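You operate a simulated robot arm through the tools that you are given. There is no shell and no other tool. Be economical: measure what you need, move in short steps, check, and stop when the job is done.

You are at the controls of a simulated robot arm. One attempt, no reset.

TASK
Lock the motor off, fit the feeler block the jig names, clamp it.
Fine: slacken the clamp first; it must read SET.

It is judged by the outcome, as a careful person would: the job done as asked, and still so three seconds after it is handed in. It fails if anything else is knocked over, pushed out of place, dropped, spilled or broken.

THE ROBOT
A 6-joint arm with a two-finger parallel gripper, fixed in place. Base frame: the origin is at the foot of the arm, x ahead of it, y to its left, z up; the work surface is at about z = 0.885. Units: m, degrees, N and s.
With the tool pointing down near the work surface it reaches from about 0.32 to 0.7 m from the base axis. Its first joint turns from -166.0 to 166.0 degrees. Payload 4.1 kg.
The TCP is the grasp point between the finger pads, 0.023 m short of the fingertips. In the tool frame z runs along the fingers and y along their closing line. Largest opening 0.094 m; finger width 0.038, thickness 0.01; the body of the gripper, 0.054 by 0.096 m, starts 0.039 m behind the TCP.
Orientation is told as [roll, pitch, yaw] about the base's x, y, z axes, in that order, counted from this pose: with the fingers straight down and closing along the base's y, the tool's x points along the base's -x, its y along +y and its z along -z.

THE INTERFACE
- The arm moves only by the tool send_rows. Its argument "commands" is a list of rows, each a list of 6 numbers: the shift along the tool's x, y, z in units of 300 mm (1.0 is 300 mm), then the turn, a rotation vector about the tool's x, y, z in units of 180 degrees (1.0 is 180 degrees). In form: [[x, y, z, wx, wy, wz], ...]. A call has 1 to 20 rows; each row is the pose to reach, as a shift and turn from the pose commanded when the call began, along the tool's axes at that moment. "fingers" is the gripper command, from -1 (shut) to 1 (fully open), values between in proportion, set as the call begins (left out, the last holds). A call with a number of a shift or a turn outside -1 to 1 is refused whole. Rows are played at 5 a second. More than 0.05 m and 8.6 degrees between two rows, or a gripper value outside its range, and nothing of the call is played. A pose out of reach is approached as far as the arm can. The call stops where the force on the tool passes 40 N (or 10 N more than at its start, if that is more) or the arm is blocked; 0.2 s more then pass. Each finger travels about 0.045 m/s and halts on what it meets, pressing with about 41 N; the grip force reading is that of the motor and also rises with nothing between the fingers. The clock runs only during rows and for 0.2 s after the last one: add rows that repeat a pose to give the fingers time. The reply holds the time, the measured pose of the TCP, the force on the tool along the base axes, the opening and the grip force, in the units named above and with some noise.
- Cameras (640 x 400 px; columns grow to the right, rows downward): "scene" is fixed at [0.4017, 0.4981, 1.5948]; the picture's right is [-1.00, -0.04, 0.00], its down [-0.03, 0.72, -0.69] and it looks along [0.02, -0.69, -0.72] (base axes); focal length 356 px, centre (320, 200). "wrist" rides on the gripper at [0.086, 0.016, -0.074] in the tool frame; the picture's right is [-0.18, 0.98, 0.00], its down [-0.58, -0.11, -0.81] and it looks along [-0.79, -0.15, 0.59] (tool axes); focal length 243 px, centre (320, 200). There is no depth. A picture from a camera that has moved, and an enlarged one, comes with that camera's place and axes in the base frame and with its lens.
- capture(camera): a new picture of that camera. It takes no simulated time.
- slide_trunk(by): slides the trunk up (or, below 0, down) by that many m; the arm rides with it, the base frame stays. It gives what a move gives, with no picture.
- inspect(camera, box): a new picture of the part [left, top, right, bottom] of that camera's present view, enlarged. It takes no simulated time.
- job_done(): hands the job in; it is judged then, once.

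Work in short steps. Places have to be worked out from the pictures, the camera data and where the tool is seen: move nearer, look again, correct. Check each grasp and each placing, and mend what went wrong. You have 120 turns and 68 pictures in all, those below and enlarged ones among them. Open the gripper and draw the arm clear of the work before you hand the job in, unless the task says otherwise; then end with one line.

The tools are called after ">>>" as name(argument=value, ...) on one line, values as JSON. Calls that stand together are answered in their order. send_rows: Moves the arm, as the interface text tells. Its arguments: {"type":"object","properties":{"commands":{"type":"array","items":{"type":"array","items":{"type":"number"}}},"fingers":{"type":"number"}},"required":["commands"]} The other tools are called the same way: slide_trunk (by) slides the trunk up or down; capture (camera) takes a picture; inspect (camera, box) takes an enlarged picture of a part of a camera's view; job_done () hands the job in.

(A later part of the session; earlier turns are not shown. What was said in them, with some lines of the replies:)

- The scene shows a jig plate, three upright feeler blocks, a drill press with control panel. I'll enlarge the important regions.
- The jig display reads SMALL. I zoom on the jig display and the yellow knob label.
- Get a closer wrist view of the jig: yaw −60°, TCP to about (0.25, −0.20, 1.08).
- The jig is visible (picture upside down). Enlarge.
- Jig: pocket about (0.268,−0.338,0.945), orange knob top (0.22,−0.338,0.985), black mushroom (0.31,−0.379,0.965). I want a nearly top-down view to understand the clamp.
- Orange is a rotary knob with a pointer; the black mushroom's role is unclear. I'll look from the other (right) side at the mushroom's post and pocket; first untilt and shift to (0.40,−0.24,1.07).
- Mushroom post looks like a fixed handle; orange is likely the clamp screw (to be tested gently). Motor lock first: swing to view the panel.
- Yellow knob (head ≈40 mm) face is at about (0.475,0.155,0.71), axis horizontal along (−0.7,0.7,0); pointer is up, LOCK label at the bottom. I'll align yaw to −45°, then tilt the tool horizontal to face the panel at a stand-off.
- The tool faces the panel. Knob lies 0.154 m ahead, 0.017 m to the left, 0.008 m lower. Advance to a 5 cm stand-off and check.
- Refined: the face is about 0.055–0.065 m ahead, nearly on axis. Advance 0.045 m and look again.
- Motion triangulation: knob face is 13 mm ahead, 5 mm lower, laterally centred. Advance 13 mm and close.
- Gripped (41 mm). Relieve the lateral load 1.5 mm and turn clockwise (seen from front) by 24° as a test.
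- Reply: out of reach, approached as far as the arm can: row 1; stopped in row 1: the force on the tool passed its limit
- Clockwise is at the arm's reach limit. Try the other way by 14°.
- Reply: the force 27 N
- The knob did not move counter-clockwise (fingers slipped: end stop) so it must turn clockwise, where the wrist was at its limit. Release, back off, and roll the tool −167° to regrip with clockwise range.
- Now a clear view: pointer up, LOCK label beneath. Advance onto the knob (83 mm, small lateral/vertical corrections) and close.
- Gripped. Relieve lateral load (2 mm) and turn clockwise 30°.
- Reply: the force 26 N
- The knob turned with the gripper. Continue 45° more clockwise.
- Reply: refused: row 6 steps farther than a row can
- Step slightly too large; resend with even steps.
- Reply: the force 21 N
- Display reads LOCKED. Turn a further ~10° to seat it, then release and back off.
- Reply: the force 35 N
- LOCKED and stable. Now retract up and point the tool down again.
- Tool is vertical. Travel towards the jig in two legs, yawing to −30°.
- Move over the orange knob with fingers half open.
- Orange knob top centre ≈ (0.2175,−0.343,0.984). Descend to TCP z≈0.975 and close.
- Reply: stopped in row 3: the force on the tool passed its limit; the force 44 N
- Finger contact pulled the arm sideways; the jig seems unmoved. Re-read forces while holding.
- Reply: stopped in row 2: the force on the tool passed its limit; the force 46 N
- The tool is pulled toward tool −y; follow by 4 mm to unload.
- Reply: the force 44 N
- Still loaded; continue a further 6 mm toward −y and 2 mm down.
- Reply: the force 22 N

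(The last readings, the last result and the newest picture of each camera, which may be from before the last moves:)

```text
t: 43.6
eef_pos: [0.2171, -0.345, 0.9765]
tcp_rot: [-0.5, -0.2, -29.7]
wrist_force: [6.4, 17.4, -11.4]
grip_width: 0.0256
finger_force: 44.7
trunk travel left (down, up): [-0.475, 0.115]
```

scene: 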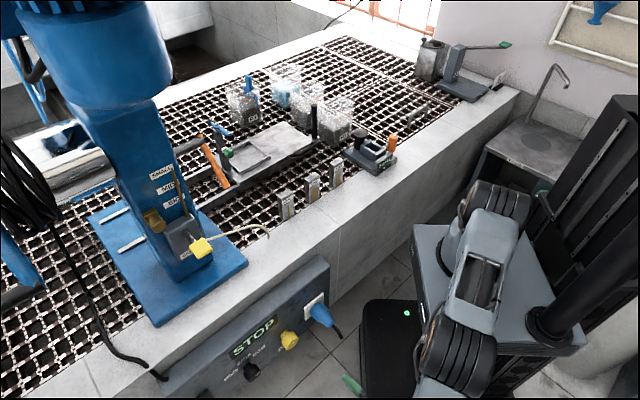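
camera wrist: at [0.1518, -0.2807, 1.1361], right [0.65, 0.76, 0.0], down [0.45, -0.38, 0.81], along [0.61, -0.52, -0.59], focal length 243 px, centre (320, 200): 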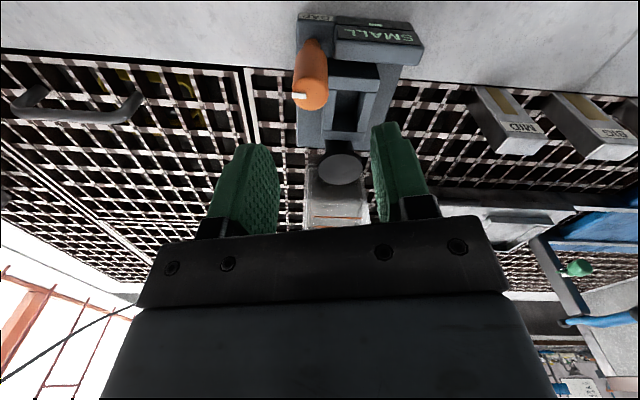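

Nearly unloaded. Now turn counter-clockwise (from above) 24° as a slackening test.

>>> send_rows(commands=[[0, 0.007, 0.003, 0, 0, 0], [0, 0.007, 0.003, 0, 0, -0.033], [0, 0.007, 0.003, 0, 0, -0.067], [0, 0.007, 0.003, 0, 0, -0.1], [0, 0.007, 0.003, 0, 0, -0.133], [0, 0.007, 0.003, 0, 0, -0.133]])

>>> inspect(camera="scene", box=[320, 100, 420, 180])

>>> capture(camera="wrist")

```text
t: 45.0
eef_pos: [0.2158, -0.3469, 0.9746]
tcp_rot: [-1.1, -0.3, -5.5]
wrist_force: [2.6, 8.1, 22.1]
grip_width: 0.0255
finger_force: 45.2
trunk travel left (down, up): [-0.475, 0.115]
```

```text
5.00 times, centred on (370, 140) of scene
camera zoom: at [0.4017, 0.4981, 1.5948], right [-1.0, -0.04, 0.0], down [-0.03, 0.72, -0.69], along [0.02, -0.69, -0.72], focal length 1782 px, centre (70, 500)
```

zoom: 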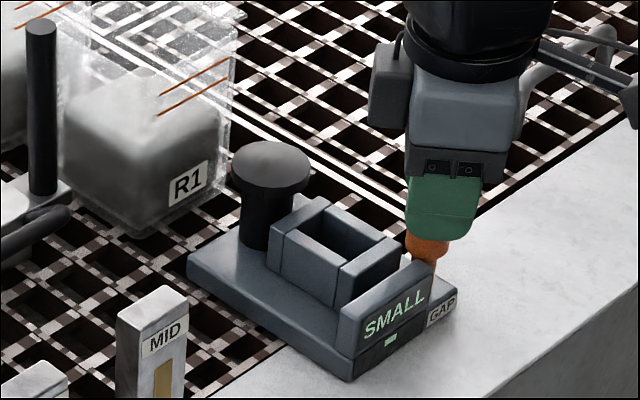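

```text
28 pictures are left
camera wrist: at [0.1315, -0.3196, 1.0499], right [0.28, 0.96, -0.02], down [0.57, -0.15, 0.81], along [0.78, -0.24, -0.58], focal length 243 px, centre (320, 200)
```

wrist: 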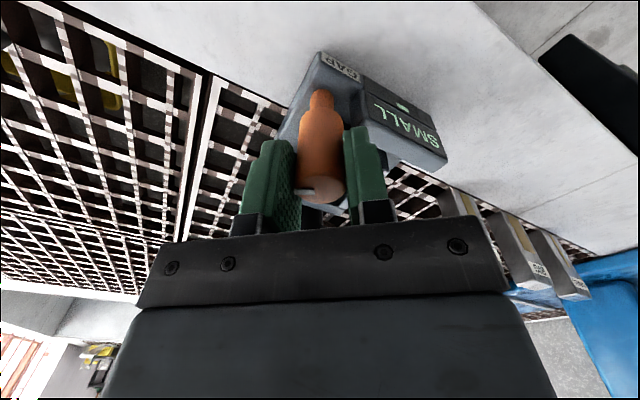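

The knob seems to follow. Continue CCW by 60°.

>>> send_rows(commands=[[0, 0, -0.003, 0, 0, -0.042], [0, 0, -0.005, 0, 0, -0.083], [0, 0, -0.005, 0, 0, -0.125], [0, 0, -0.005, 0, 0, -0.167], [0, 0, -0.005, 0, 0, -0.208], [0, 0, -0.005, 0, 0, -0.25], [0, 0, -0.005, 0, 0, -0.292], [0, 0, -0.005, 0, 0, -0.333], [0, 0, -0.005, 0, 0, -0.333]])

>>> inspect(camera="scene", box=[320, 100, 420, 180])

>>> capture(camera="wrist")

```text
t: 47.0
eef_pos: [0.2177, -0.3486, 0.9754]
tcp_rot: [-0.5, 0.8, 54.3]
wrist_force: [2.4, -12.2, 6.2]
grip_width: 0.0253
finger_force: 44.6
trunk travel left (down, up): [-0.475, 0.115]
```

```text
5.00 times, centred on (370, 140) of scene
camera zoom: at [0.4017, 0.4981, 1.5948], right [-1.0, -0.04, 0.0], down [-0.03, 0.72, -0.69], along [0.02, -0.69, -0.72], focal length 1782 px, centre (70, 500)
```

zoom: 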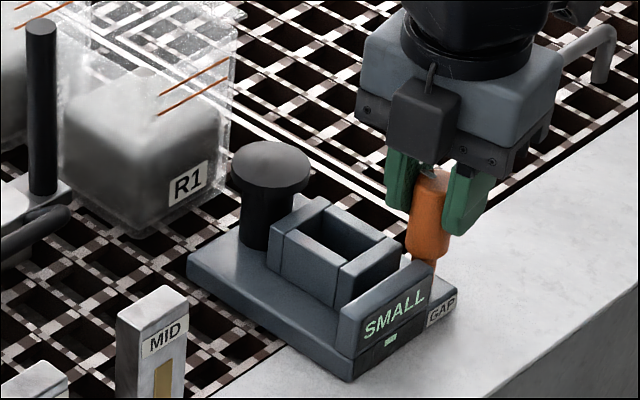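

```text
26 pictures are left
camera wrist: at [0.1533, -0.4072, 1.0513], right [-0.69, 0.72, -0.01], down [0.43, 0.42, 0.8], along [0.58, 0.55, -0.6], focal length 243 px, centre (320, 200)
```

wrist: 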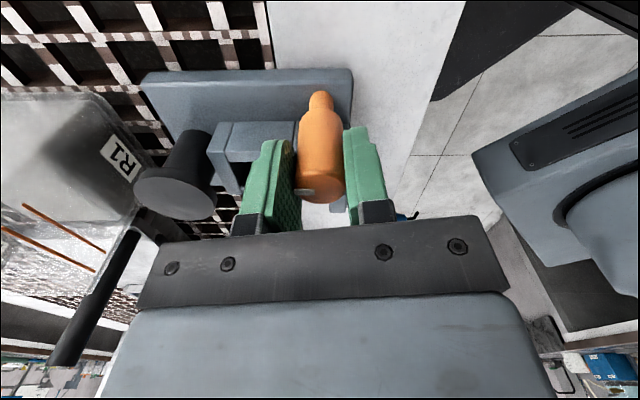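

The knob followed for 84° of travel. Add 10°, then release and rise to view the pocket.

>>> send_rows(commands=[[0, 0, 0, 0, 0, -0.03], [0, 0, 0, 0, 0, -0.055], [0, 0, 0, 0, 0, -0.055]])

>>> send_rows(commands=[[0, 0, 0, 0, 0, 0], [0, 0, 0, 0, 0, 0], [0, 0, 0, 0, 0, 0], [0, 0, 0, 0, 0, 0], [0, 0, -0.1, 0, 0, 0], [0, 0, -0.2, 0, 0, 0], [0, 0, -0.3, 0, 0, 0]], fingers=0.3)

>>> inspect(camera="scene", box=[335, 115, 415, 180])

```text
t: 47.8
eef_pos: [0.2173, -0.3475, 0.9751]
tcp_rot: [-0.3, 0.7, 64.2]
wrist_force: [10.2, -8.0, 2.7]
grip_width: 0.0254
finger_force: 44.8
trunk travel left (down, up): [-0.475, 0.115]
```

```text
t: 49.4
eef_pos: [0.217, -0.3449, 1.0686]
tcp_rot: [-0.4, 0.7, 64.1]
wrist_force: [-0.1, -0.3, -0.4]
grip_width: 0.0609
finger_force: 0.1
trunk travel left (down, up): [-0.475, 0.115]
```

```text
6.15 times, centred on (375, 148) of scene
camera zoom: at [0.4017, 0.4981, 1.5948], right [-1.0, -0.04, 0.0], down [-0.03, 0.72, -0.69], along [0.02, -0.69, -0.72], focal length 2193 px, centre (-18, 523)
```

zoom: 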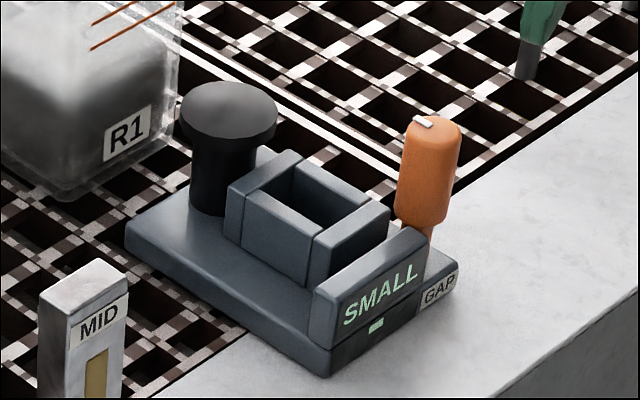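

Knob now ~90° turned. Go look at the SMALL block (est. (0.51,−0.14)), yawing to −45° so the fingers close along the table edge.

>>> send_rows(commands=[[-0.071, -0.035, 0, 0, 0, 0.0433], [-0.143, -0.07, 0, 0, 0, 0.0866], [-0.214, -0.105, 0, 0, 0, 0.13], [-0.285, -0.14, 0, 0, 0, 0.173], [-0.357, -0.175, 0, 0, 0, 0.2165], [-0.428, -0.21, 0, 0, 0, 0.26], [-0.5, -0.245, 0, 0, 0, 0.303], [-0.57, -0.28, 0, 0, 0, 0.346], [-0.642, -0.315, 0, 0, 0, 0.39], [-0.713, -0.35, 0, 0, 0, 0.433], [-0.784, -0.385, 0, 0, 0, 0.476], [-0.856, -0.42, 0, 0, 0, 0.52], [-0.927, -0.455, 0, 0, 0, 0.563], [-0.998, -0.489, 0, 0, 0, 0.606], [-0.998, -0.489, 0, 0, 0, 0.606]])

>>> capture(camera="wrist")

```text
t: 52.6
eef_pos: [0.479, -0.1433, 1.0648]
tcp_rot: [-0.6, -0.5, -45.1]
wrist_force: [0.3, 0.1, -0.3]
grip_width: 0.0612
finger_force: 0.1
trunk travel left (down, up): [-0.475, 0.115]
```

```text
24 pictures are left
camera wrist: at [0.429, -0.0674, 1.1385], right [0.83, 0.56, -0.01], down [0.33, -0.48, 0.81], along [0.46, -0.67, -0.58], focal length 243 px, centre (320, 200)
```

wrist: 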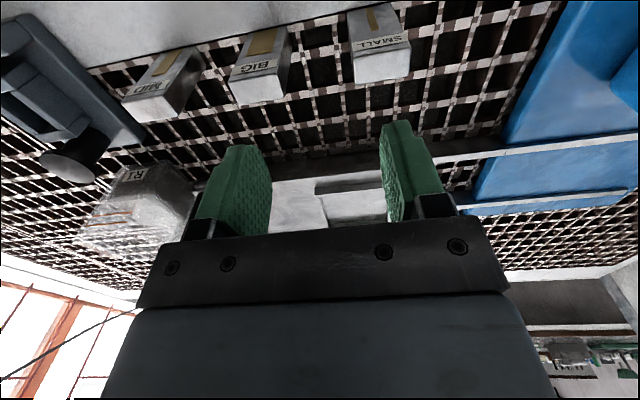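

>>> inspect(camera="wrist", box=[310, 0, 450, 90])

>>> inspect(camera="scene", box=[255, 165, 345, 225])

```text
4.44 times, centred on (380, 45) of wrist
camera zoom: at [0.429, -0.0674, 1.1385], right [0.83, 0.56, -0.01], down [0.33, -0.48, 0.81], along [0.46, -0.67, -0.58], focal length 1078 px, centre (53, 889)
```

zoom: 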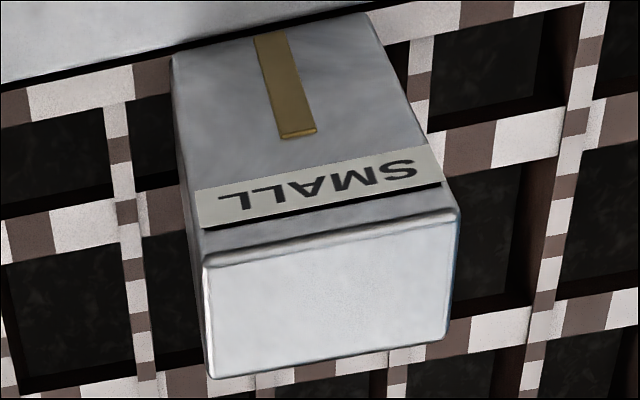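

```text
6.67 times, centred on (300, 195) of scene
camera zoom: at [0.4017, 0.4981, 1.5948], right [-1.0, -0.04, 0.0], down [-0.03, 0.72, -0.69], along [0.02, -0.69, -0.72], focal length 2376 px, centre (453, 233)
```

zoom: 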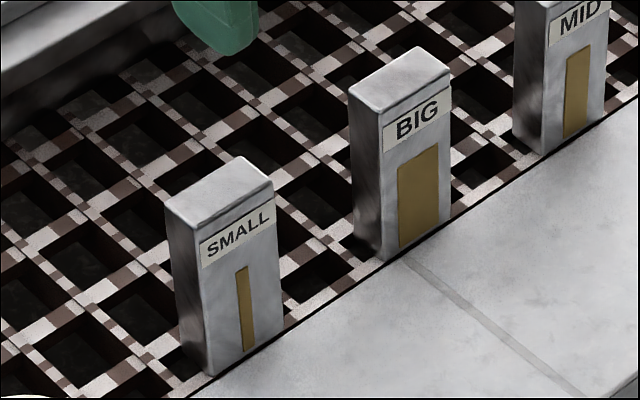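

All blocks are the same size: SMALL ≈ 34×17.5 mm, top at (0.505,−0.108,0.980). The pocket's long side lies along the other axis, so I'll grip its thin faces with yaw +45° and place with −45°. First fix the 0.6° tilt, then yaw over the block.

>>> send_rows(commands=[[0, 0, 0, -0.0033, 0.0028, 0], [0, 0, 0, -0.0033, 0.0028, 0]])

>>> send_rows(commands=[[0.002, 0.012, 0, 0, 0, -0.0417], [0.004, 0.024, 0, 0, 0, -0.0833], [0.005, 0.036, 0, 0, 0, -0.125], [0.007, 0.048, 0, 0, 0, -0.167], [0.009, 0.06, 0, 0, 0, -0.208], [0.011, 0.072, 0, 0, 0, -0.25], [0.013, 0.084, 0, 0, 0, -0.292], [0.014, 0.096, 0, 0, 0, -0.333], [0.016, 0.108, 0, 0, 0, -0.375], [0.018, 0.12, 0, 0, 0, -0.417], [0.02, 0.132, 0, 0, 0, -0.458], [0.021, 0.144, 0, 0, 0, -0.5], [0.021, 0.144, 0, 0, 0, -0.5]])

>>> capture(camera="wrist")

```text
t: 53.2
eef_pos: [0.4791, -0.1417, 1.063]
tcp_rot: [0.0, -0.1, -45.0]
wrist_force: [0.1, -0.3, -0.1]
grip_width: 0.0609
finger_force: 0.0
trunk travel left (down, up): [-0.475, 0.115]
```

```text
t: 56.0
eef_pos: [0.5058, -0.106, 1.0609]
tcp_rot: [-0.1, 0.0, 45.1]
wrist_force: [-0.6, -1.7, -0.1]
grip_width: 0.0615
finger_force: 0.1
trunk travel left (down, up): [-0.475, 0.115]
```

```text
21 pictures are left
camera wrist: at [0.4326, -0.1539, 1.1371], right [-0.57, 0.82, 0.0], down [0.49, 0.34, 0.81], along [0.67, 0.46, -0.59], focal length 243 px, centre (320, 200)
```

wrist: 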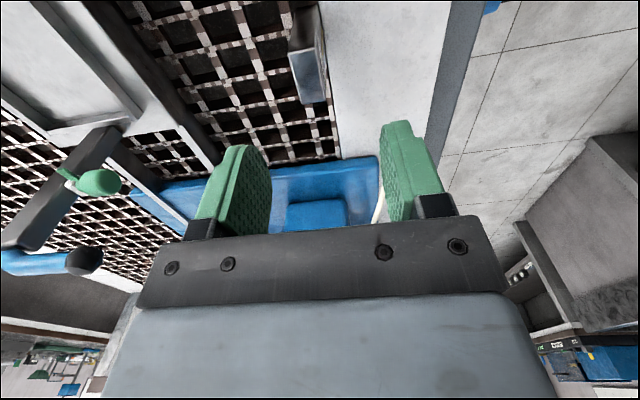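

Small correction (4 mm, 2 mm), descend to TCP z≈0.958 around the block and close.

>>> send_rows(commands=[[0.013, -0.007, 0.1, 0, 0, 0], [0.013, -0.007, 0.2, 0, 0, 0], [0.013, -0.007, 0.29, 0, 0, 0], [0.013, -0.007, 0.343, 0, 0, 0], [0.013, -0.007, 0.343, 0, 0, 0]])

>>> capture(camera="wrist")

```text
t: 57.2
eef_pos: [0.5015, -0.1097, 0.96]
tcp_rot: [-0.1, 0.0, 45.1]
wrist_force: [0.6, 0.1, -0.2]
grip_width: 0.061
finger_force: 0.0
trunk travel left (down, up): [-0.475, 0.115]
```

```text
20 pictures are left
camera wrist: at [0.4294, -0.159, 1.0344], right [-0.57, 0.82, 0.0], down [0.49, 0.34, 0.81], along [0.67, 0.46, -0.59], focal length 243 px, centre (320, 200)
```

wrist: 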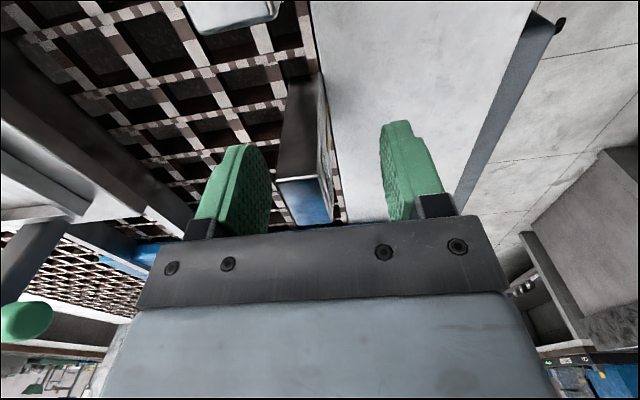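

Block sits ~5 mm nearer the camera and 2.5 mm toward the left finger; correct and close.

>>> send_rows(commands=[[0.015, -0.009, 0, 0, 0, 0], [0.015, -0.009, 0, 0, 0, 0]])

>>> send_rows(commands=[[0, 0, 0, 0, 0, 0], [0, 0, 0, 0, 0, 0], [0, 0, 0, 0, 0, 0], [0, 0, 0, 0, 0, 0], [0, 0, 0, 0, 0, 0]], fingers=-1)

>>> send_rows(commands=[[0, 0, -0.03, 0, 0, 0], [0, 0, -0.1, 0, 0, 0], [0, 0, -0.2, 0, 0, 0], [0, 0, -0.3, 0, 0, 0], [0, 0, -0.4, 0, 0, 0], [0, 0, -0.5, 0, 0, 0]])

>>> capture(camera="wrist")

```text
t: 57.8
eef_pos: [0.5018, -0.115, 0.9594]
tcp_rot: [0.0, 0.0, 45.0]
wrist_force: [0.5, 0.3, -0.2]
grip_width: 0.0611
finger_force: 0.2
trunk travel left (down, up): [-0.475, 0.115]
```

```text
t: 59.0
eef_pos: [0.5029, -0.1147, 0.9599]
tcp_rot: [-0.1, 0.0, 45.0]
wrist_force: [0.4, -1.2, 0.2]
grip_width: 0.0194
finger_force: 40.8
trunk travel left (down, up): [-0.475, 0.115]
```

```text
t: 60.4
eef_pos: [0.5023, -0.1164, 1.1134]
tcp_rot: [-0.1, 0.0, 45.1]
wrist_force: [0.3, 0.5, -1.2]
grip_width: 0.0195
finger_force: 40.7
trunk travel left (down, up): [-0.475, 0.115]
```

```text
19 pictures are left
camera wrist: at [0.4303, -0.1644, 1.1874], right [-0.57, 0.82, 0.0], down [0.49, 0.34, 0.81], along [0.67, 0.46, -0.59], focal length 243 px, centre (320, 200)
```

wrist: 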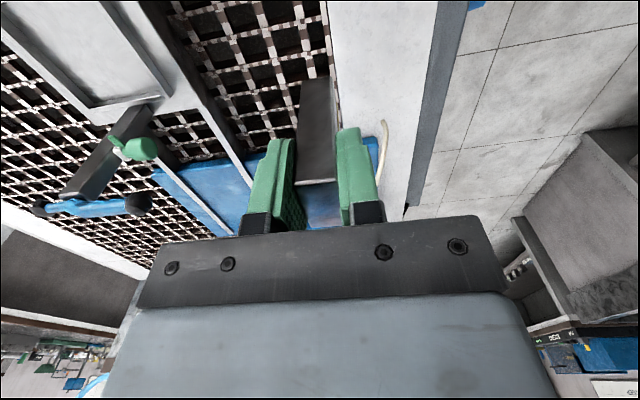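

Held at 19.5 mm and lifted. Zoom to see the block's offset in the fingers.

>>> inspect(camera="wrist", box=[270, 130, 370, 240])

>>> inspect(camera="scene", box=[230, 90, 350, 210])

```text
3.64 times, centred on (320, 185) of wrist
camera zoom: at [0.4303, -0.1644, 1.1874], right [-0.57, 0.82, 0.0], down [0.49, 0.34, 0.81], along [0.67, 0.46, -0.59], focal length 882 px, centre (320, 254)
```

zoom: 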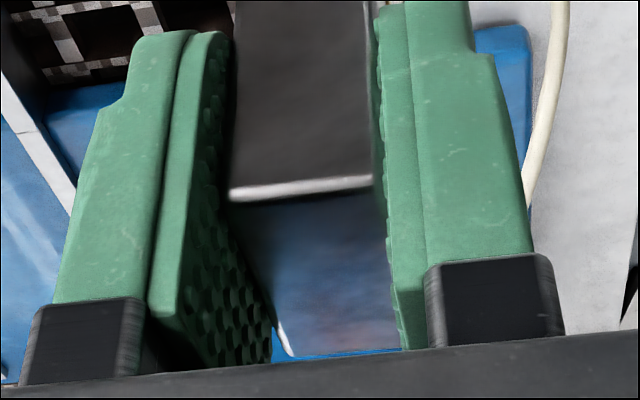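

```text
3.33 times, centred on (290, 150) of scene
camera zoom: at [0.4017, 0.4981, 1.5948], right [-1.0, -0.04, 0.0], down [-0.03, 0.72, -0.69], along [0.02, -0.69, -0.72], focal length 1188 px, centre (420, 367)
```

zoom: 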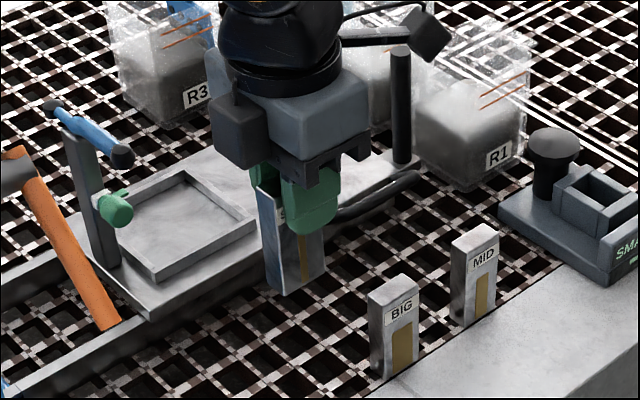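

Block is held nearly centred. Pocket opening ≈24×40 mm centred at (0.2705,−0.344), rim z≈0.945. Carry the block over, yawing to −45°.

>>> send_rows(commands=[[0.082, 0, 0, 0, 0, 0.0417], [0.163, 0, 0, 0, 0, 0.0833], [0.245, 0, 0, 0, 0, 0.125], [0.327, 0, 0, 0, 0, 0.167], [0.408, 0, 0, 0, 0, 0.208], [0.49, 0, 0, 0, 0, 0.25], [0.572, 0, 0, 0, 0, 0.292], [0.653, 0, 0, 0, 0, 0.333], [0.735, 0, 0, 0, 0, 0.375], [0.817, 0, 0, 0, 0, 0.417], [0.9, 0, 0, 0, 0, 0.458], [0.98, 0, 0, 0, 0, 0.5], [0.98, 0, 0, 0, 0, 0.5]])

```text
t: 63.2
eef_pos: [0.2915, -0.323, 1.1079]
tcp_rot: [0.0, -0.1, -45.0]
wrist_force: [0.1, -0.4, -1.4]
grip_width: 0.0195
finger_force: 40.8
trunk travel left (down, up): [-0.475, 0.115]
```

Align over the pocket and lower to just above the rim.

>>> send_rows(commands=[[-0.003, -0.05, 0.0, 0, 0, 0], [-0.007, -0.099, 0.05, 0, 0, 0], [-0.007, -0.099, 0.15, 0, 0, 0], [-0.007, -0.099, 0.22, 0, 0, 0], [-0.007, -0.099, 0.22, 0, 0, 0]])

>>> inspect(camera="wrist", box=[230, 20, 410, 200])

>>> inspect(camera="scene", box=[320, 90, 420, 180])

```text
t: 64.4
eef_pos: [0.274, -0.3455, 1.0432]
tcp_rot: [0.0, -0.1, -45.1]
wrist_force: [0.5, 0.3, -1.4]
grip_width: 0.0195
finger_force: 40.7
trunk travel left (down, up): [-0.475, 0.115]
```

```text
2.22 times, centred on (320, 110) of wrist
camera zoom: at [0.2243, -0.2718, 1.1185], right [0.82, 0.57, 0.0], down [0.33, -0.49, 0.81], along [0.46, -0.67, -0.59], focal length 539 px, centre (320, 400)
```

zoom: 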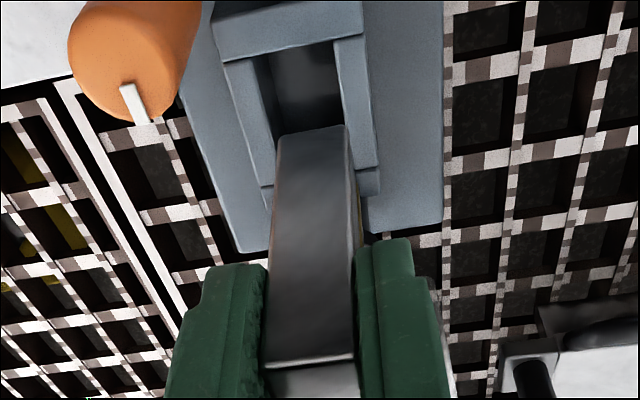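

```text
4.44 times, centred on (370, 135) of scene
camera zoom: at [0.4017, 0.4981, 1.5948], right [-1.0, -0.04, 0.0], down [-0.03, 0.72, -0.69], along [0.02, -0.69, -0.72], focal length 1584 px, centre (98, 489)
```

zoom: 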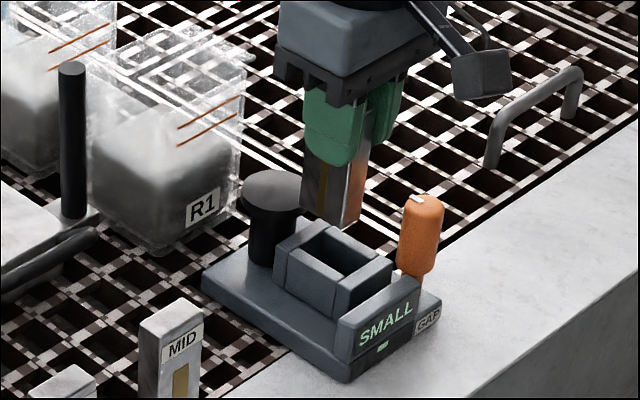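

Comparing block bottom front edge with the pocket edge: the block must come ~8 mm toward the display and ~2.5 mm left. Correct, lower 18 mm, look again.

>>> send_rows(commands=[[0.014, -0.004, 0, 0, 0, 0], [0.027, -0.008, 0, 0, 0, 0], [0.027, -0.008, 0.03, 0, 0, 0], [0.027, -0.008, 0.06, 0, 0, 0], [0.027, -0.008, 0.06, 0, 0, 0]])

>>> inspect(camera="wrist", box=[250, 40, 390, 180])

>>> inspect(camera="scene", box=[340, 100, 410, 160])

```text
t: 65.6
eef_pos: [0.269, -0.3417, 1.0259]
tcp_rot: [0.0, -0.2, -45.0]
wrist_force: [0.6, -0.1, -0.3]
grip_width: 0.0193
finger_force: 41.1
trunk travel left (down, up): [-0.475, 0.115]
```

```text
2.86 times, centred on (320, 110) of wrist
camera zoom: at [0.2181, -0.2681, 1.1001], right [0.82, 0.57, 0.0], down [0.33, -0.49, 0.81], along [0.46, -0.67, -0.59], focal length 693 px, centre (320, 457)
```

zoom: 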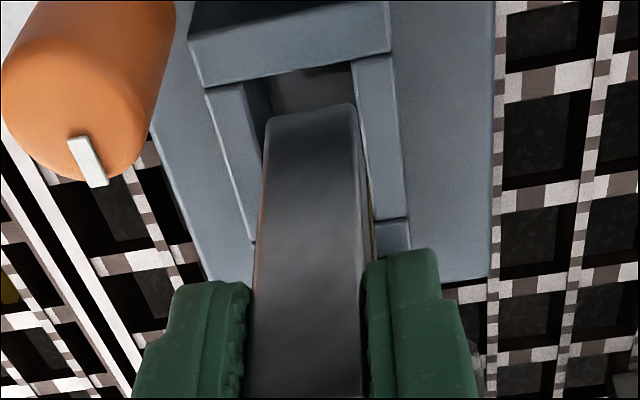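

```text
6.67 times, centred on (375, 130) of scene
camera zoom: at [0.4017, 0.4981, 1.5948], right [-1.0, -0.04, 0.0], down [-0.03, 0.72, -0.69], along [0.02, -0.69, -0.72], focal length 2376 px, centre (-47, 667)
```

zoom: 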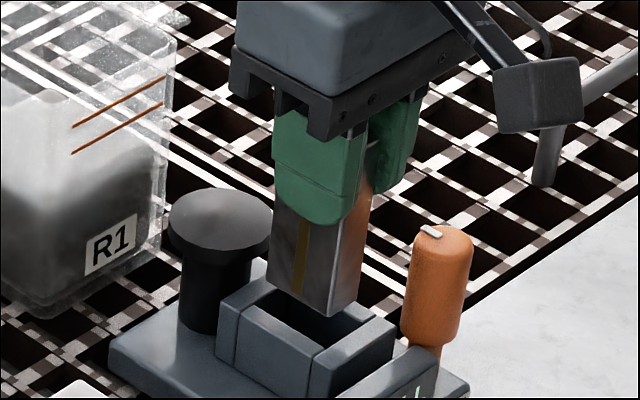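

Close: shift 1.8 mm toward the display, 1.5 mm left, then lower slowly with force watch.

>>> send_rows(commands=[[0.006, -0.005, 0, 0, 0, 0], [0.006, -0.005, 0.02, 0, 0, 0], [0.006, -0.005, 0.04, 0, 0, 0], [0.006, -0.005, 0.06, 0, 0, 0], [0.006, -0.005, 0.08, 0, 0, 0], [0.006, -0.005, 0.08, 0, 0, 0]])

>>> inspect(camera="wrist", box=[250, 40, 390, 180])

```text
t: 66.8
eef_pos: [0.2653, -0.3407, 1.0093]
tcp_rot: [-0.1, -0.9, -45.0]
wrist_force: [-1.7, 2.1, 14.8]
grip_width: 0.0196
finger_force: 41.1
trunk travel left (down, up): [-0.475, 0.115]
stopped in row 5: the force on the tool passed its limit (the readings are from after the stop); the commanded pose is now the measured one
```

```text
2.86 times, centred on (320, 110) of wrist
camera zoom: at [0.2152, -0.2671, 1.0827], right [0.82, 0.57, 0.0], down [0.33, -0.48, 0.82], along [0.46, -0.67, -0.58], focal length 693 px, centre (320, 457)
```

zoom: 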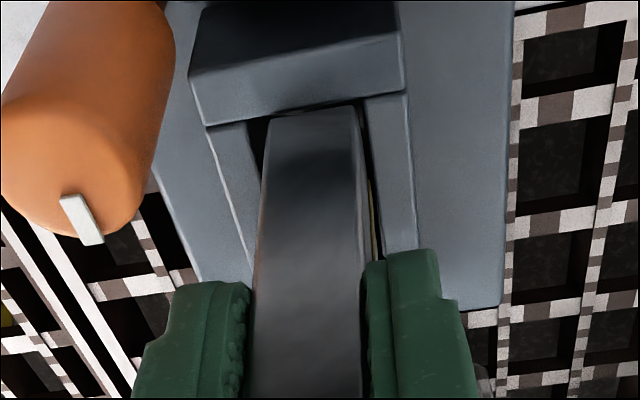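

Contact on the far (back) rim, front gap ~2–3 mm. Raise 3 mm, remove the tilt, shift 1.5 mm toward the display, retry.

>>> send_rows(commands=[[0, 0, -0.012, 0, 0.005, 0], [0.005, 0, -0.012, 0, 0.005, 0], [0.005, 0, 0.01, 0, 0.005, 0], [0.005, 0, 0.03, 0, 0.005, 0], [0.005, 0, 0.05, 0, 0.005, 0], [0.005, 0, 0.07, 0, 0.005, 0], [0.005, 0, 0.07, 0, 0.005, 0]])

>>> inspect(camera="wrist", box=[250, 40, 390, 180])

```text
t: 67.7
eef_pos: [0.266, -0.3406, 1.0097]
tcp_rot: [-0.2, -0.5, -45.0]
wrist_force: [-1.7, 2.0, 17.7]
grip_width: 0.0196
finger_force: 40.8
trunk travel left (down, up): [-0.475, 0.115]
stopped in row 4: the force on the tool passed its limit (the readings are from after the stop); the commanded pose is now the measured one
```

```text
2.86 times, centred on (320, 110) of wrist
camera zoom: at [0.2153, -0.2668, 1.083], right [0.82, 0.57, 0.0], down [0.33, -0.48, 0.81], along [0.46, -0.67, -0.58], focal length 693 px, centre (320, 457)
```

zoom: 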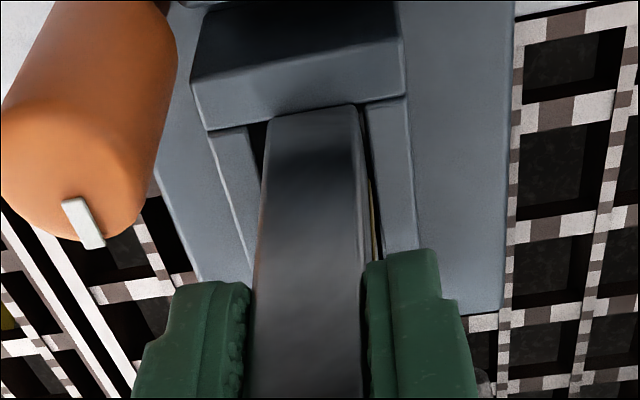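

>>> inspect(camera="scene", box=[350, 120, 400, 165])

```text
8.89 times, centred on (375, 142) of scene
camera zoom: at [0.4017, 0.4981, 1.5948], right [-1.0, -0.04, 0.0], down [-0.03, 0.72, -0.69], along [0.02, -0.69, -0.72], focal length 3168 px, centre (-169, 711)
```

zoom: 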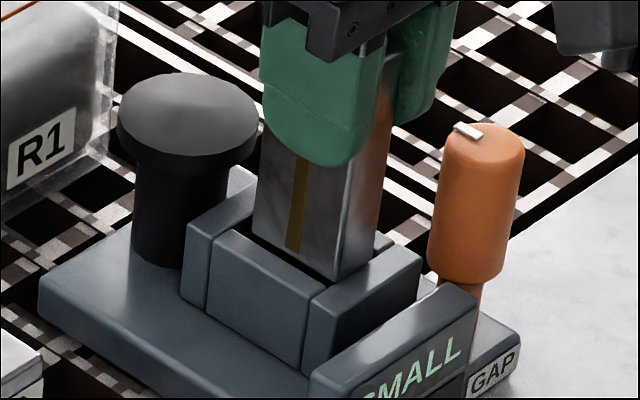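

Contact persists at rim height with roughly zero front gap, so clearance along this axis is tight. I'll press lightly and sweep slowly away from the display by up to 3 mm, looking for a drop.

>>> send_rows(commands=[[0, 0, 0.003, 0, 0.0025, 0], [-0.002, 0, 0.006, 0, 0.0025, 0], [-0.004, 0, 0.008, 0, 0.0025, 0], [-0.006, 0, 0.01, 0, 0.0025, 0], [-0.008, 0, 0.012, 0, 0.0025, 0], [-0.01, 0, 0.012, 0, 0.0025, 0]])

```text
t: 68.3
eef_pos: [0.2668, -0.3422, 1.0094]
tcp_rot: [-0.3, -0.4, -44.9]
wrist_force: [-3.0, 2.3, 13.9]
grip_width: 0.0196
finger_force: 40.6
trunk travel left (down, up): [-0.475, 0.115]
stopped in row 3: the force on the tool passed its limit (the readings are from after the stop); the commanded pose is now the measured one
```

Keep the light residual push and sweep sideways only.

>>> send_rows(commands=[[-0.001, 0, 0, 0, 0, 0], [-0.002, 0, 0, 0, 0, 0], [-0.003, 0, 0, 0, 0, 0], [-0.004, 0, 0, 0, 0, 0], [-0.005, 0, 0, 0, 0, 0], [-0.006, 0, 0, 0, 0, 0], [-0.007, 0, 0, 0, 0, 0], [-0.008, 0, 0, 0, 0, 0]])

```text
t: 70.1
eef_pos: [0.2683, -0.343, 1.0074]
tcp_rot: [-0.3, -0.2, -44.8]
wrist_force: [-5.6, 2.1, 19.2]
grip_width: 0.0196
finger_force: 40.9
trunk travel left (down, up): [-0.475, 0.115]
```

>>> send_rows(commands=[[-0.001, 0, 0, 0, 0, 0], [-0.002, 0, 0, 0, 0, 0], [-0.003, 0, 0, 0, 0, 0], [-0.004, 0, 0.0, 0, 0, 0], [-0.005, 0, 0.0, 0, 0, 0], [-0.006, 0, 0.0, 0, 0, 0], [-0.007, 0, 0.0, 0, 0, 0], [-0.008, 0, 0.0, 0, 0, 0]])

>>> inspect(camera="wrist", box=[250, 40, 390, 180])

```text
t: 71.9
eef_pos: [0.2713, -0.345, 1.0079]
tcp_rot: [-0.3, 0.0, -44.9]
wrist_force: [-0.8, -0.3, -1.1]
grip_width: 0.0198
finger_force: 40.9
trunk travel left (down, up): [-0.475, 0.115]
```

```text
2.86 times, centred on (320, 110) of wrist
camera zoom: at [0.2208, -0.2715, 1.0818], right [0.82, 0.57, 0.0], down [0.34, -0.48, 0.81], along [0.46, -0.67, -0.59], focal length 693 px, centre (320, 457)
```

zoom: 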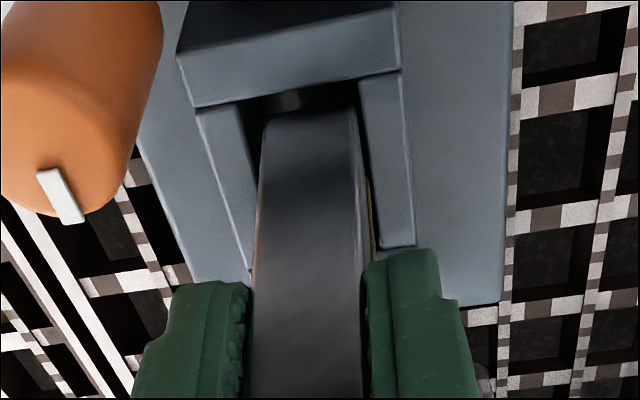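

Force vanished: the block is free of the front rim. Lower now in small steps.

>>> send_rows(commands=[[0, 0, 0.01, 0, 0, 0], [0, 0, 0.02, 0, 0, 0], [0, 0, 0.03, 0, 0, 0], [0, 0, 0.04, 0, 0, 0], [0, 0, 0.055, 0, 0, 0], [0, 0, 0.07, 0, 0, 0], [0, 0, 0.085, 0, 0, 0], [0, 0, 0.1, 0, 0, 0], [0, 0, 0.115, 0, 0, 0], [0, 0, 0.13, 0, 0, 0]])

```text
t: 74.1
eef_pos: [0.2712, -0.3453, 0.9726]
tcp_rot: [-0.3, -0.5, -44.8]
wrist_force: [-1.8, 1.3, 26.8]
grip_width: 0.0194
finger_force: 41.2
trunk travel left (down, up): [-0.475, 0.115]
```

It went in 35 mm and now rests on the pocket floor. Open to ~40 mm and lift clear, then check.

>>> send_rows(commands=[[0, 0, -0.004, 0, 0, 0], [0, 0, -0.004, 0, 0, 0], [0, 0, -0.004, 0, 0, 0], [0, 0, -0.004, 0, 0, 0], [0, 0, -0.1, 0, 0, 0], [0, 0, -0.2, 0, 0, 0], [0, 0, -0.32, 0, 0, 0]], fingers=-0.15)

>>> inspect(camera="scene", box=[340, 105, 420, 180])

```text
t: 75.7
eef_pos: [0.272, -0.3452, 1.0631]
tcp_rot: [-0.2, 0.0, -45.1]
wrist_force: [-0.4, 0.1, 0.5]
grip_width: 0.0397
finger_force: 0.2
trunk travel left (down, up): [-0.475, 0.115]
```

```text
5.33 times, centred on (380, 142) of scene
camera zoom: at [0.4017, 0.4981, 1.5948], right [-1.0, -0.04, 0.0], down [-0.03, 0.72, -0.69], along [0.02, -0.69, -0.72], focal length 1901 px, centre (0, 507)
```

zoom: 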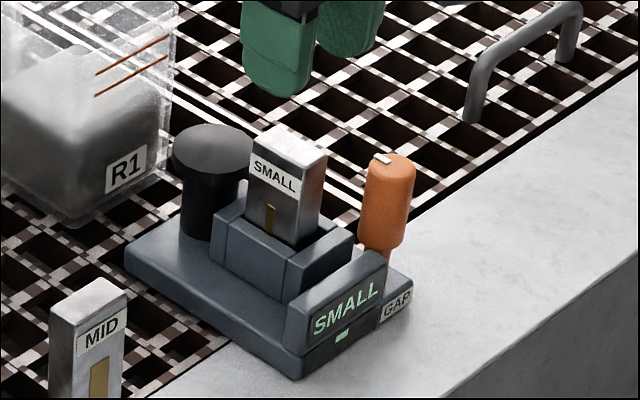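

Block is seated upright in the pocket. Now go over the orange knob with yaw +45° (clear of the block) to clamp clockwise.

>>> send_rows(commands=[[0.011, -0.011, 0, 0, 0, -0.0417], [0.021, -0.022, 0, 0, 0, -0.0833], [0.032, -0.033, 0, 0, 0, -0.125], [0.043, -0.044, 0, 0, 0, -0.167], [0.053, -0.055, 0, 0, 0, -0.208], [0.064, -0.066, 0, 0, 0, -0.25], [0.075, -0.076, 0, 0, 0, -0.292], [0.085, -0.087, 0, 0, 0, -0.333], [0.096, -0.098, 0, 0, 0, -0.375], [0.107, -0.109, 0, 0, 0, -0.417], [0.117, -0.12, 0, 0, 0, -0.458], [0.128, -0.131, 0, 0, 0, -0.5], [0.128, -0.131, 0, 0, 0, -0.5]])

>>> capture(camera="wrist")

```text
t: 78.5
eef_pos: [0.2161, -0.3448, 1.0643]
tcp_rot: [-0.1, 0.3, 45.1]
wrist_force: [0.3, 0.2, 0.6]
grip_width: 0.04
finger_force: 0.2
trunk travel left (down, up): [-0.475, 0.115]
```

```text
7 pictures are left
camera wrist: at [0.1427, -0.3945, 1.1392], right [-0.57, 0.82, 0.0], down [0.49, 0.34, 0.8], along [0.66, 0.45, -0.59], focal length 243 px, centre (320, 200)
```

wrist: 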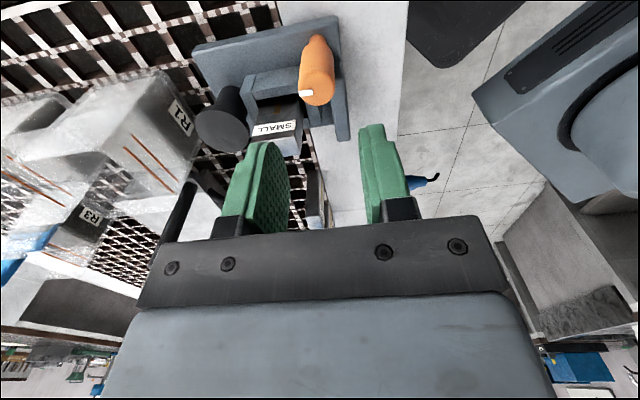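

Aligned within ~2 mm. Descend and close.

>>> send_rows(commands=[[0.004, -0.002, 0.1, 0, 0, 0], [0.004, -0.002, 0.2, 0, 0, 0], [0.004, -0.002, 0.26, 0, 0, 0], [0.004, -0.002, 0.298, 0, 0, 0], [0.004, -0.002, 0.298, 0, 0, 0]])

>>> send_rows(commands=[[0, 0, 0, 0, 0, 0], [0, 0, 0, 0, 0, 0], [0, 0, 0, 0, 0, 0], [0, 0, 0, 0, 0, 0]], fingers=-1)

```text
t: 79.7
eef_pos: [0.2147, -0.3475, 0.9755]
tcp_rot: [-0.1, 0.4, 45.1]
wrist_force: [0.2, 0.3, -0.1]
grip_width: 0.0397
finger_force: 0.0
trunk travel left (down, up): [-0.475, 0.115]
```

```text
t: 80.7
eef_pos: [0.2163, -0.3494, 0.9772]
tcp_rot: [-0.2, 0.3, 45.1]
wrist_force: [12.2, -10.3, 2.2]
grip_width: 0.0257
finger_force: 44.5
trunk travel left (down, up): [-0.475, 0.115]
```

Gripped. Turn clockwise 48° with a small unload shift.

>>> send_rows(commands=[[0, -0.005, 0, 0, 0, 0], [0, -0.005, 0, 0, 0, 0.038], [0, -0.005, 0, 0, 0, 0.076], [0, -0.005, 0, 0, 0, 0.114], [0, -0.005, 0, 0, 0, 0.152], [0, -0.005, 0, 0, 0, 0.19], [0, -0.005, 0, 0, 0, 0.228], [0, -0.005, 0, 0, 0, 0.266], [0, -0.005, 0, 0, 0, 0.266]])

```text
t: 82.7
eef_pos: [0.2162, -0.3468, 0.976]
tcp_rot: [-0.1, 0.0, -2.9]
wrist_force: [-2.3, 13.9, 21.7]
grip_width: 0.0257
finger_force: 45.1
trunk travel left (down, up): [-0.475, 0.115]
```

>>> send_rows(commands=[[0, 0, -0.004, 0, 0, 0], [0, 0.002, -0.004, 0, 0, 0.038], [0, 0.002, -0.004, 0, 0, 0.076], [0, 0.002, -0.004, 0, 0, 0.114], [0, 0.002, -0.004, 0, 0, 0.152], [0, 0.002, -0.004, 0, 0, 0.19], [0, 0.002, -0.004, 0, 0, 0.228], [0, 0.002, -0.004, 0, 0, 0.266], [0, 0.002, -0.004, 0, 0, 0.266]])

>>> inspect(camera="scene", box=[340, 105, 420, 180])

```text
t: 84.7
eef_pos: [0.2176, -0.3465, 0.9749]
tcp_rot: [-0.3, -0.1, -50.8]
wrist_force: [7.4, 23.0, -13.4]
grip_width: 0.0256
finger_force: 45.2
trunk travel left (down, up): [-0.475, 0.115]
```

```text
5.33 times, centred on (380, 142) of scene
camera zoom: at [0.4017, 0.4981, 1.5948], right [-1.0, -0.04, 0.0], down [-0.03, 0.72, -0.69], along [0.02, -0.69, -0.72], focal length 1901 px, centre (0, 507)
```

zoom: 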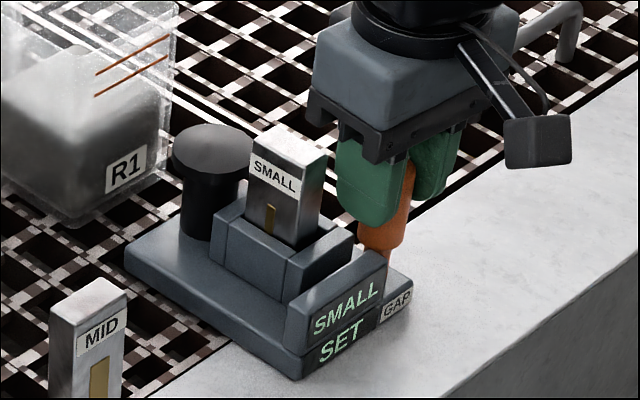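

It reads SET. Release slightly (40 mm) and rise clear.

>>> send_rows(commands=[[0, 0, 0, 0, 0, 0], [0, 0, 0, 0, 0, 0], [0, 0, 0, 0, 0, 0], [0, 0, -0.08, 0, 0, 0], [0, 0, -0.2, 0, 0, 0], [0, 0, -0.35, 0, 0, 0], [0, 0, -0.5, 0, 0, 0], [0.0, 0.05, -0.65, 0, 0, 0], [0, 0.05, -0.65, 0, 0, 0]], fingers=-0.1)

>>> inspect(camera="scene", box=[340, 105, 420, 180])

>>> capture(camera="scene")

```text
t: 86.7
eef_pos: [0.2278, -0.3375, 1.1739]
tcp_rot: [-0.2, -0.3, -50.7]
wrist_force: [-0.7, -0.1, 0.3]
grip_width: 0.0423
finger_force: 0.1
trunk travel left (down, up): [-0.475, 0.115]
```

```text
5.33 times, centred on (380, 142) of scene
camera zoom: at [0.4017, 0.4981, 1.5948], right [-1.0, -0.04, 0.0], down [-0.03, 0.72, -0.69], along [0.02, -0.69, -0.72], focal length 1901 px, centre (0, 507)
```

zoom: 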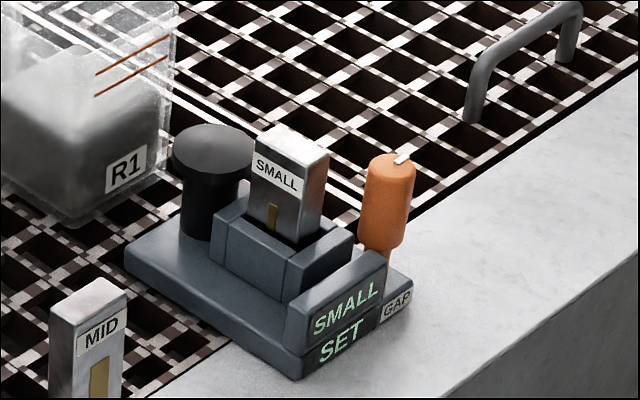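

```text
4 pictures are left
```

scene: 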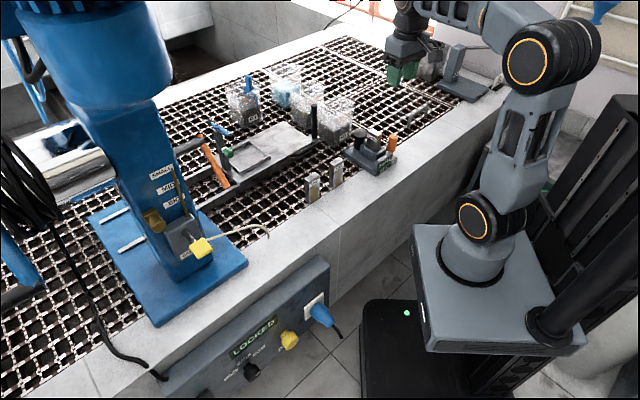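

Display reads SET, motor panel LOCKED, everything else in place. Open the gripper fully, arm clear, then hand in.

>>> send_rows(commands=[[0, 0, -0.05, 0, 0, 0], [0, 0, -0.1, 0, 0, 0], [0, 0, -0.1, 0, 0, 0], [0, 0, -0.1, 0, 0, 0], [0, 0, -0.1, 0, 0, 0]], fingers=1)

>>> job_done()

```text
t: 87.9
eef_pos: [0.2294, -0.3371, 1.2021]
tcp_rot: [-0.2, -0.1, -50.7]
wrist_force: [0.0, -0.2, 0.2]
grip_width: 0.0943
finger_force: 0.0
trunk travel left (down, up): [-0.475, 0.115]
```

```text
The job is handed in.
```

The motor panel reads LOCKED, the SMALL block the jig names is seated in the pocket with the clamp slackened first and then tightened, the jig reads SET, and the job is handed in with the gripper open and the arm clear.
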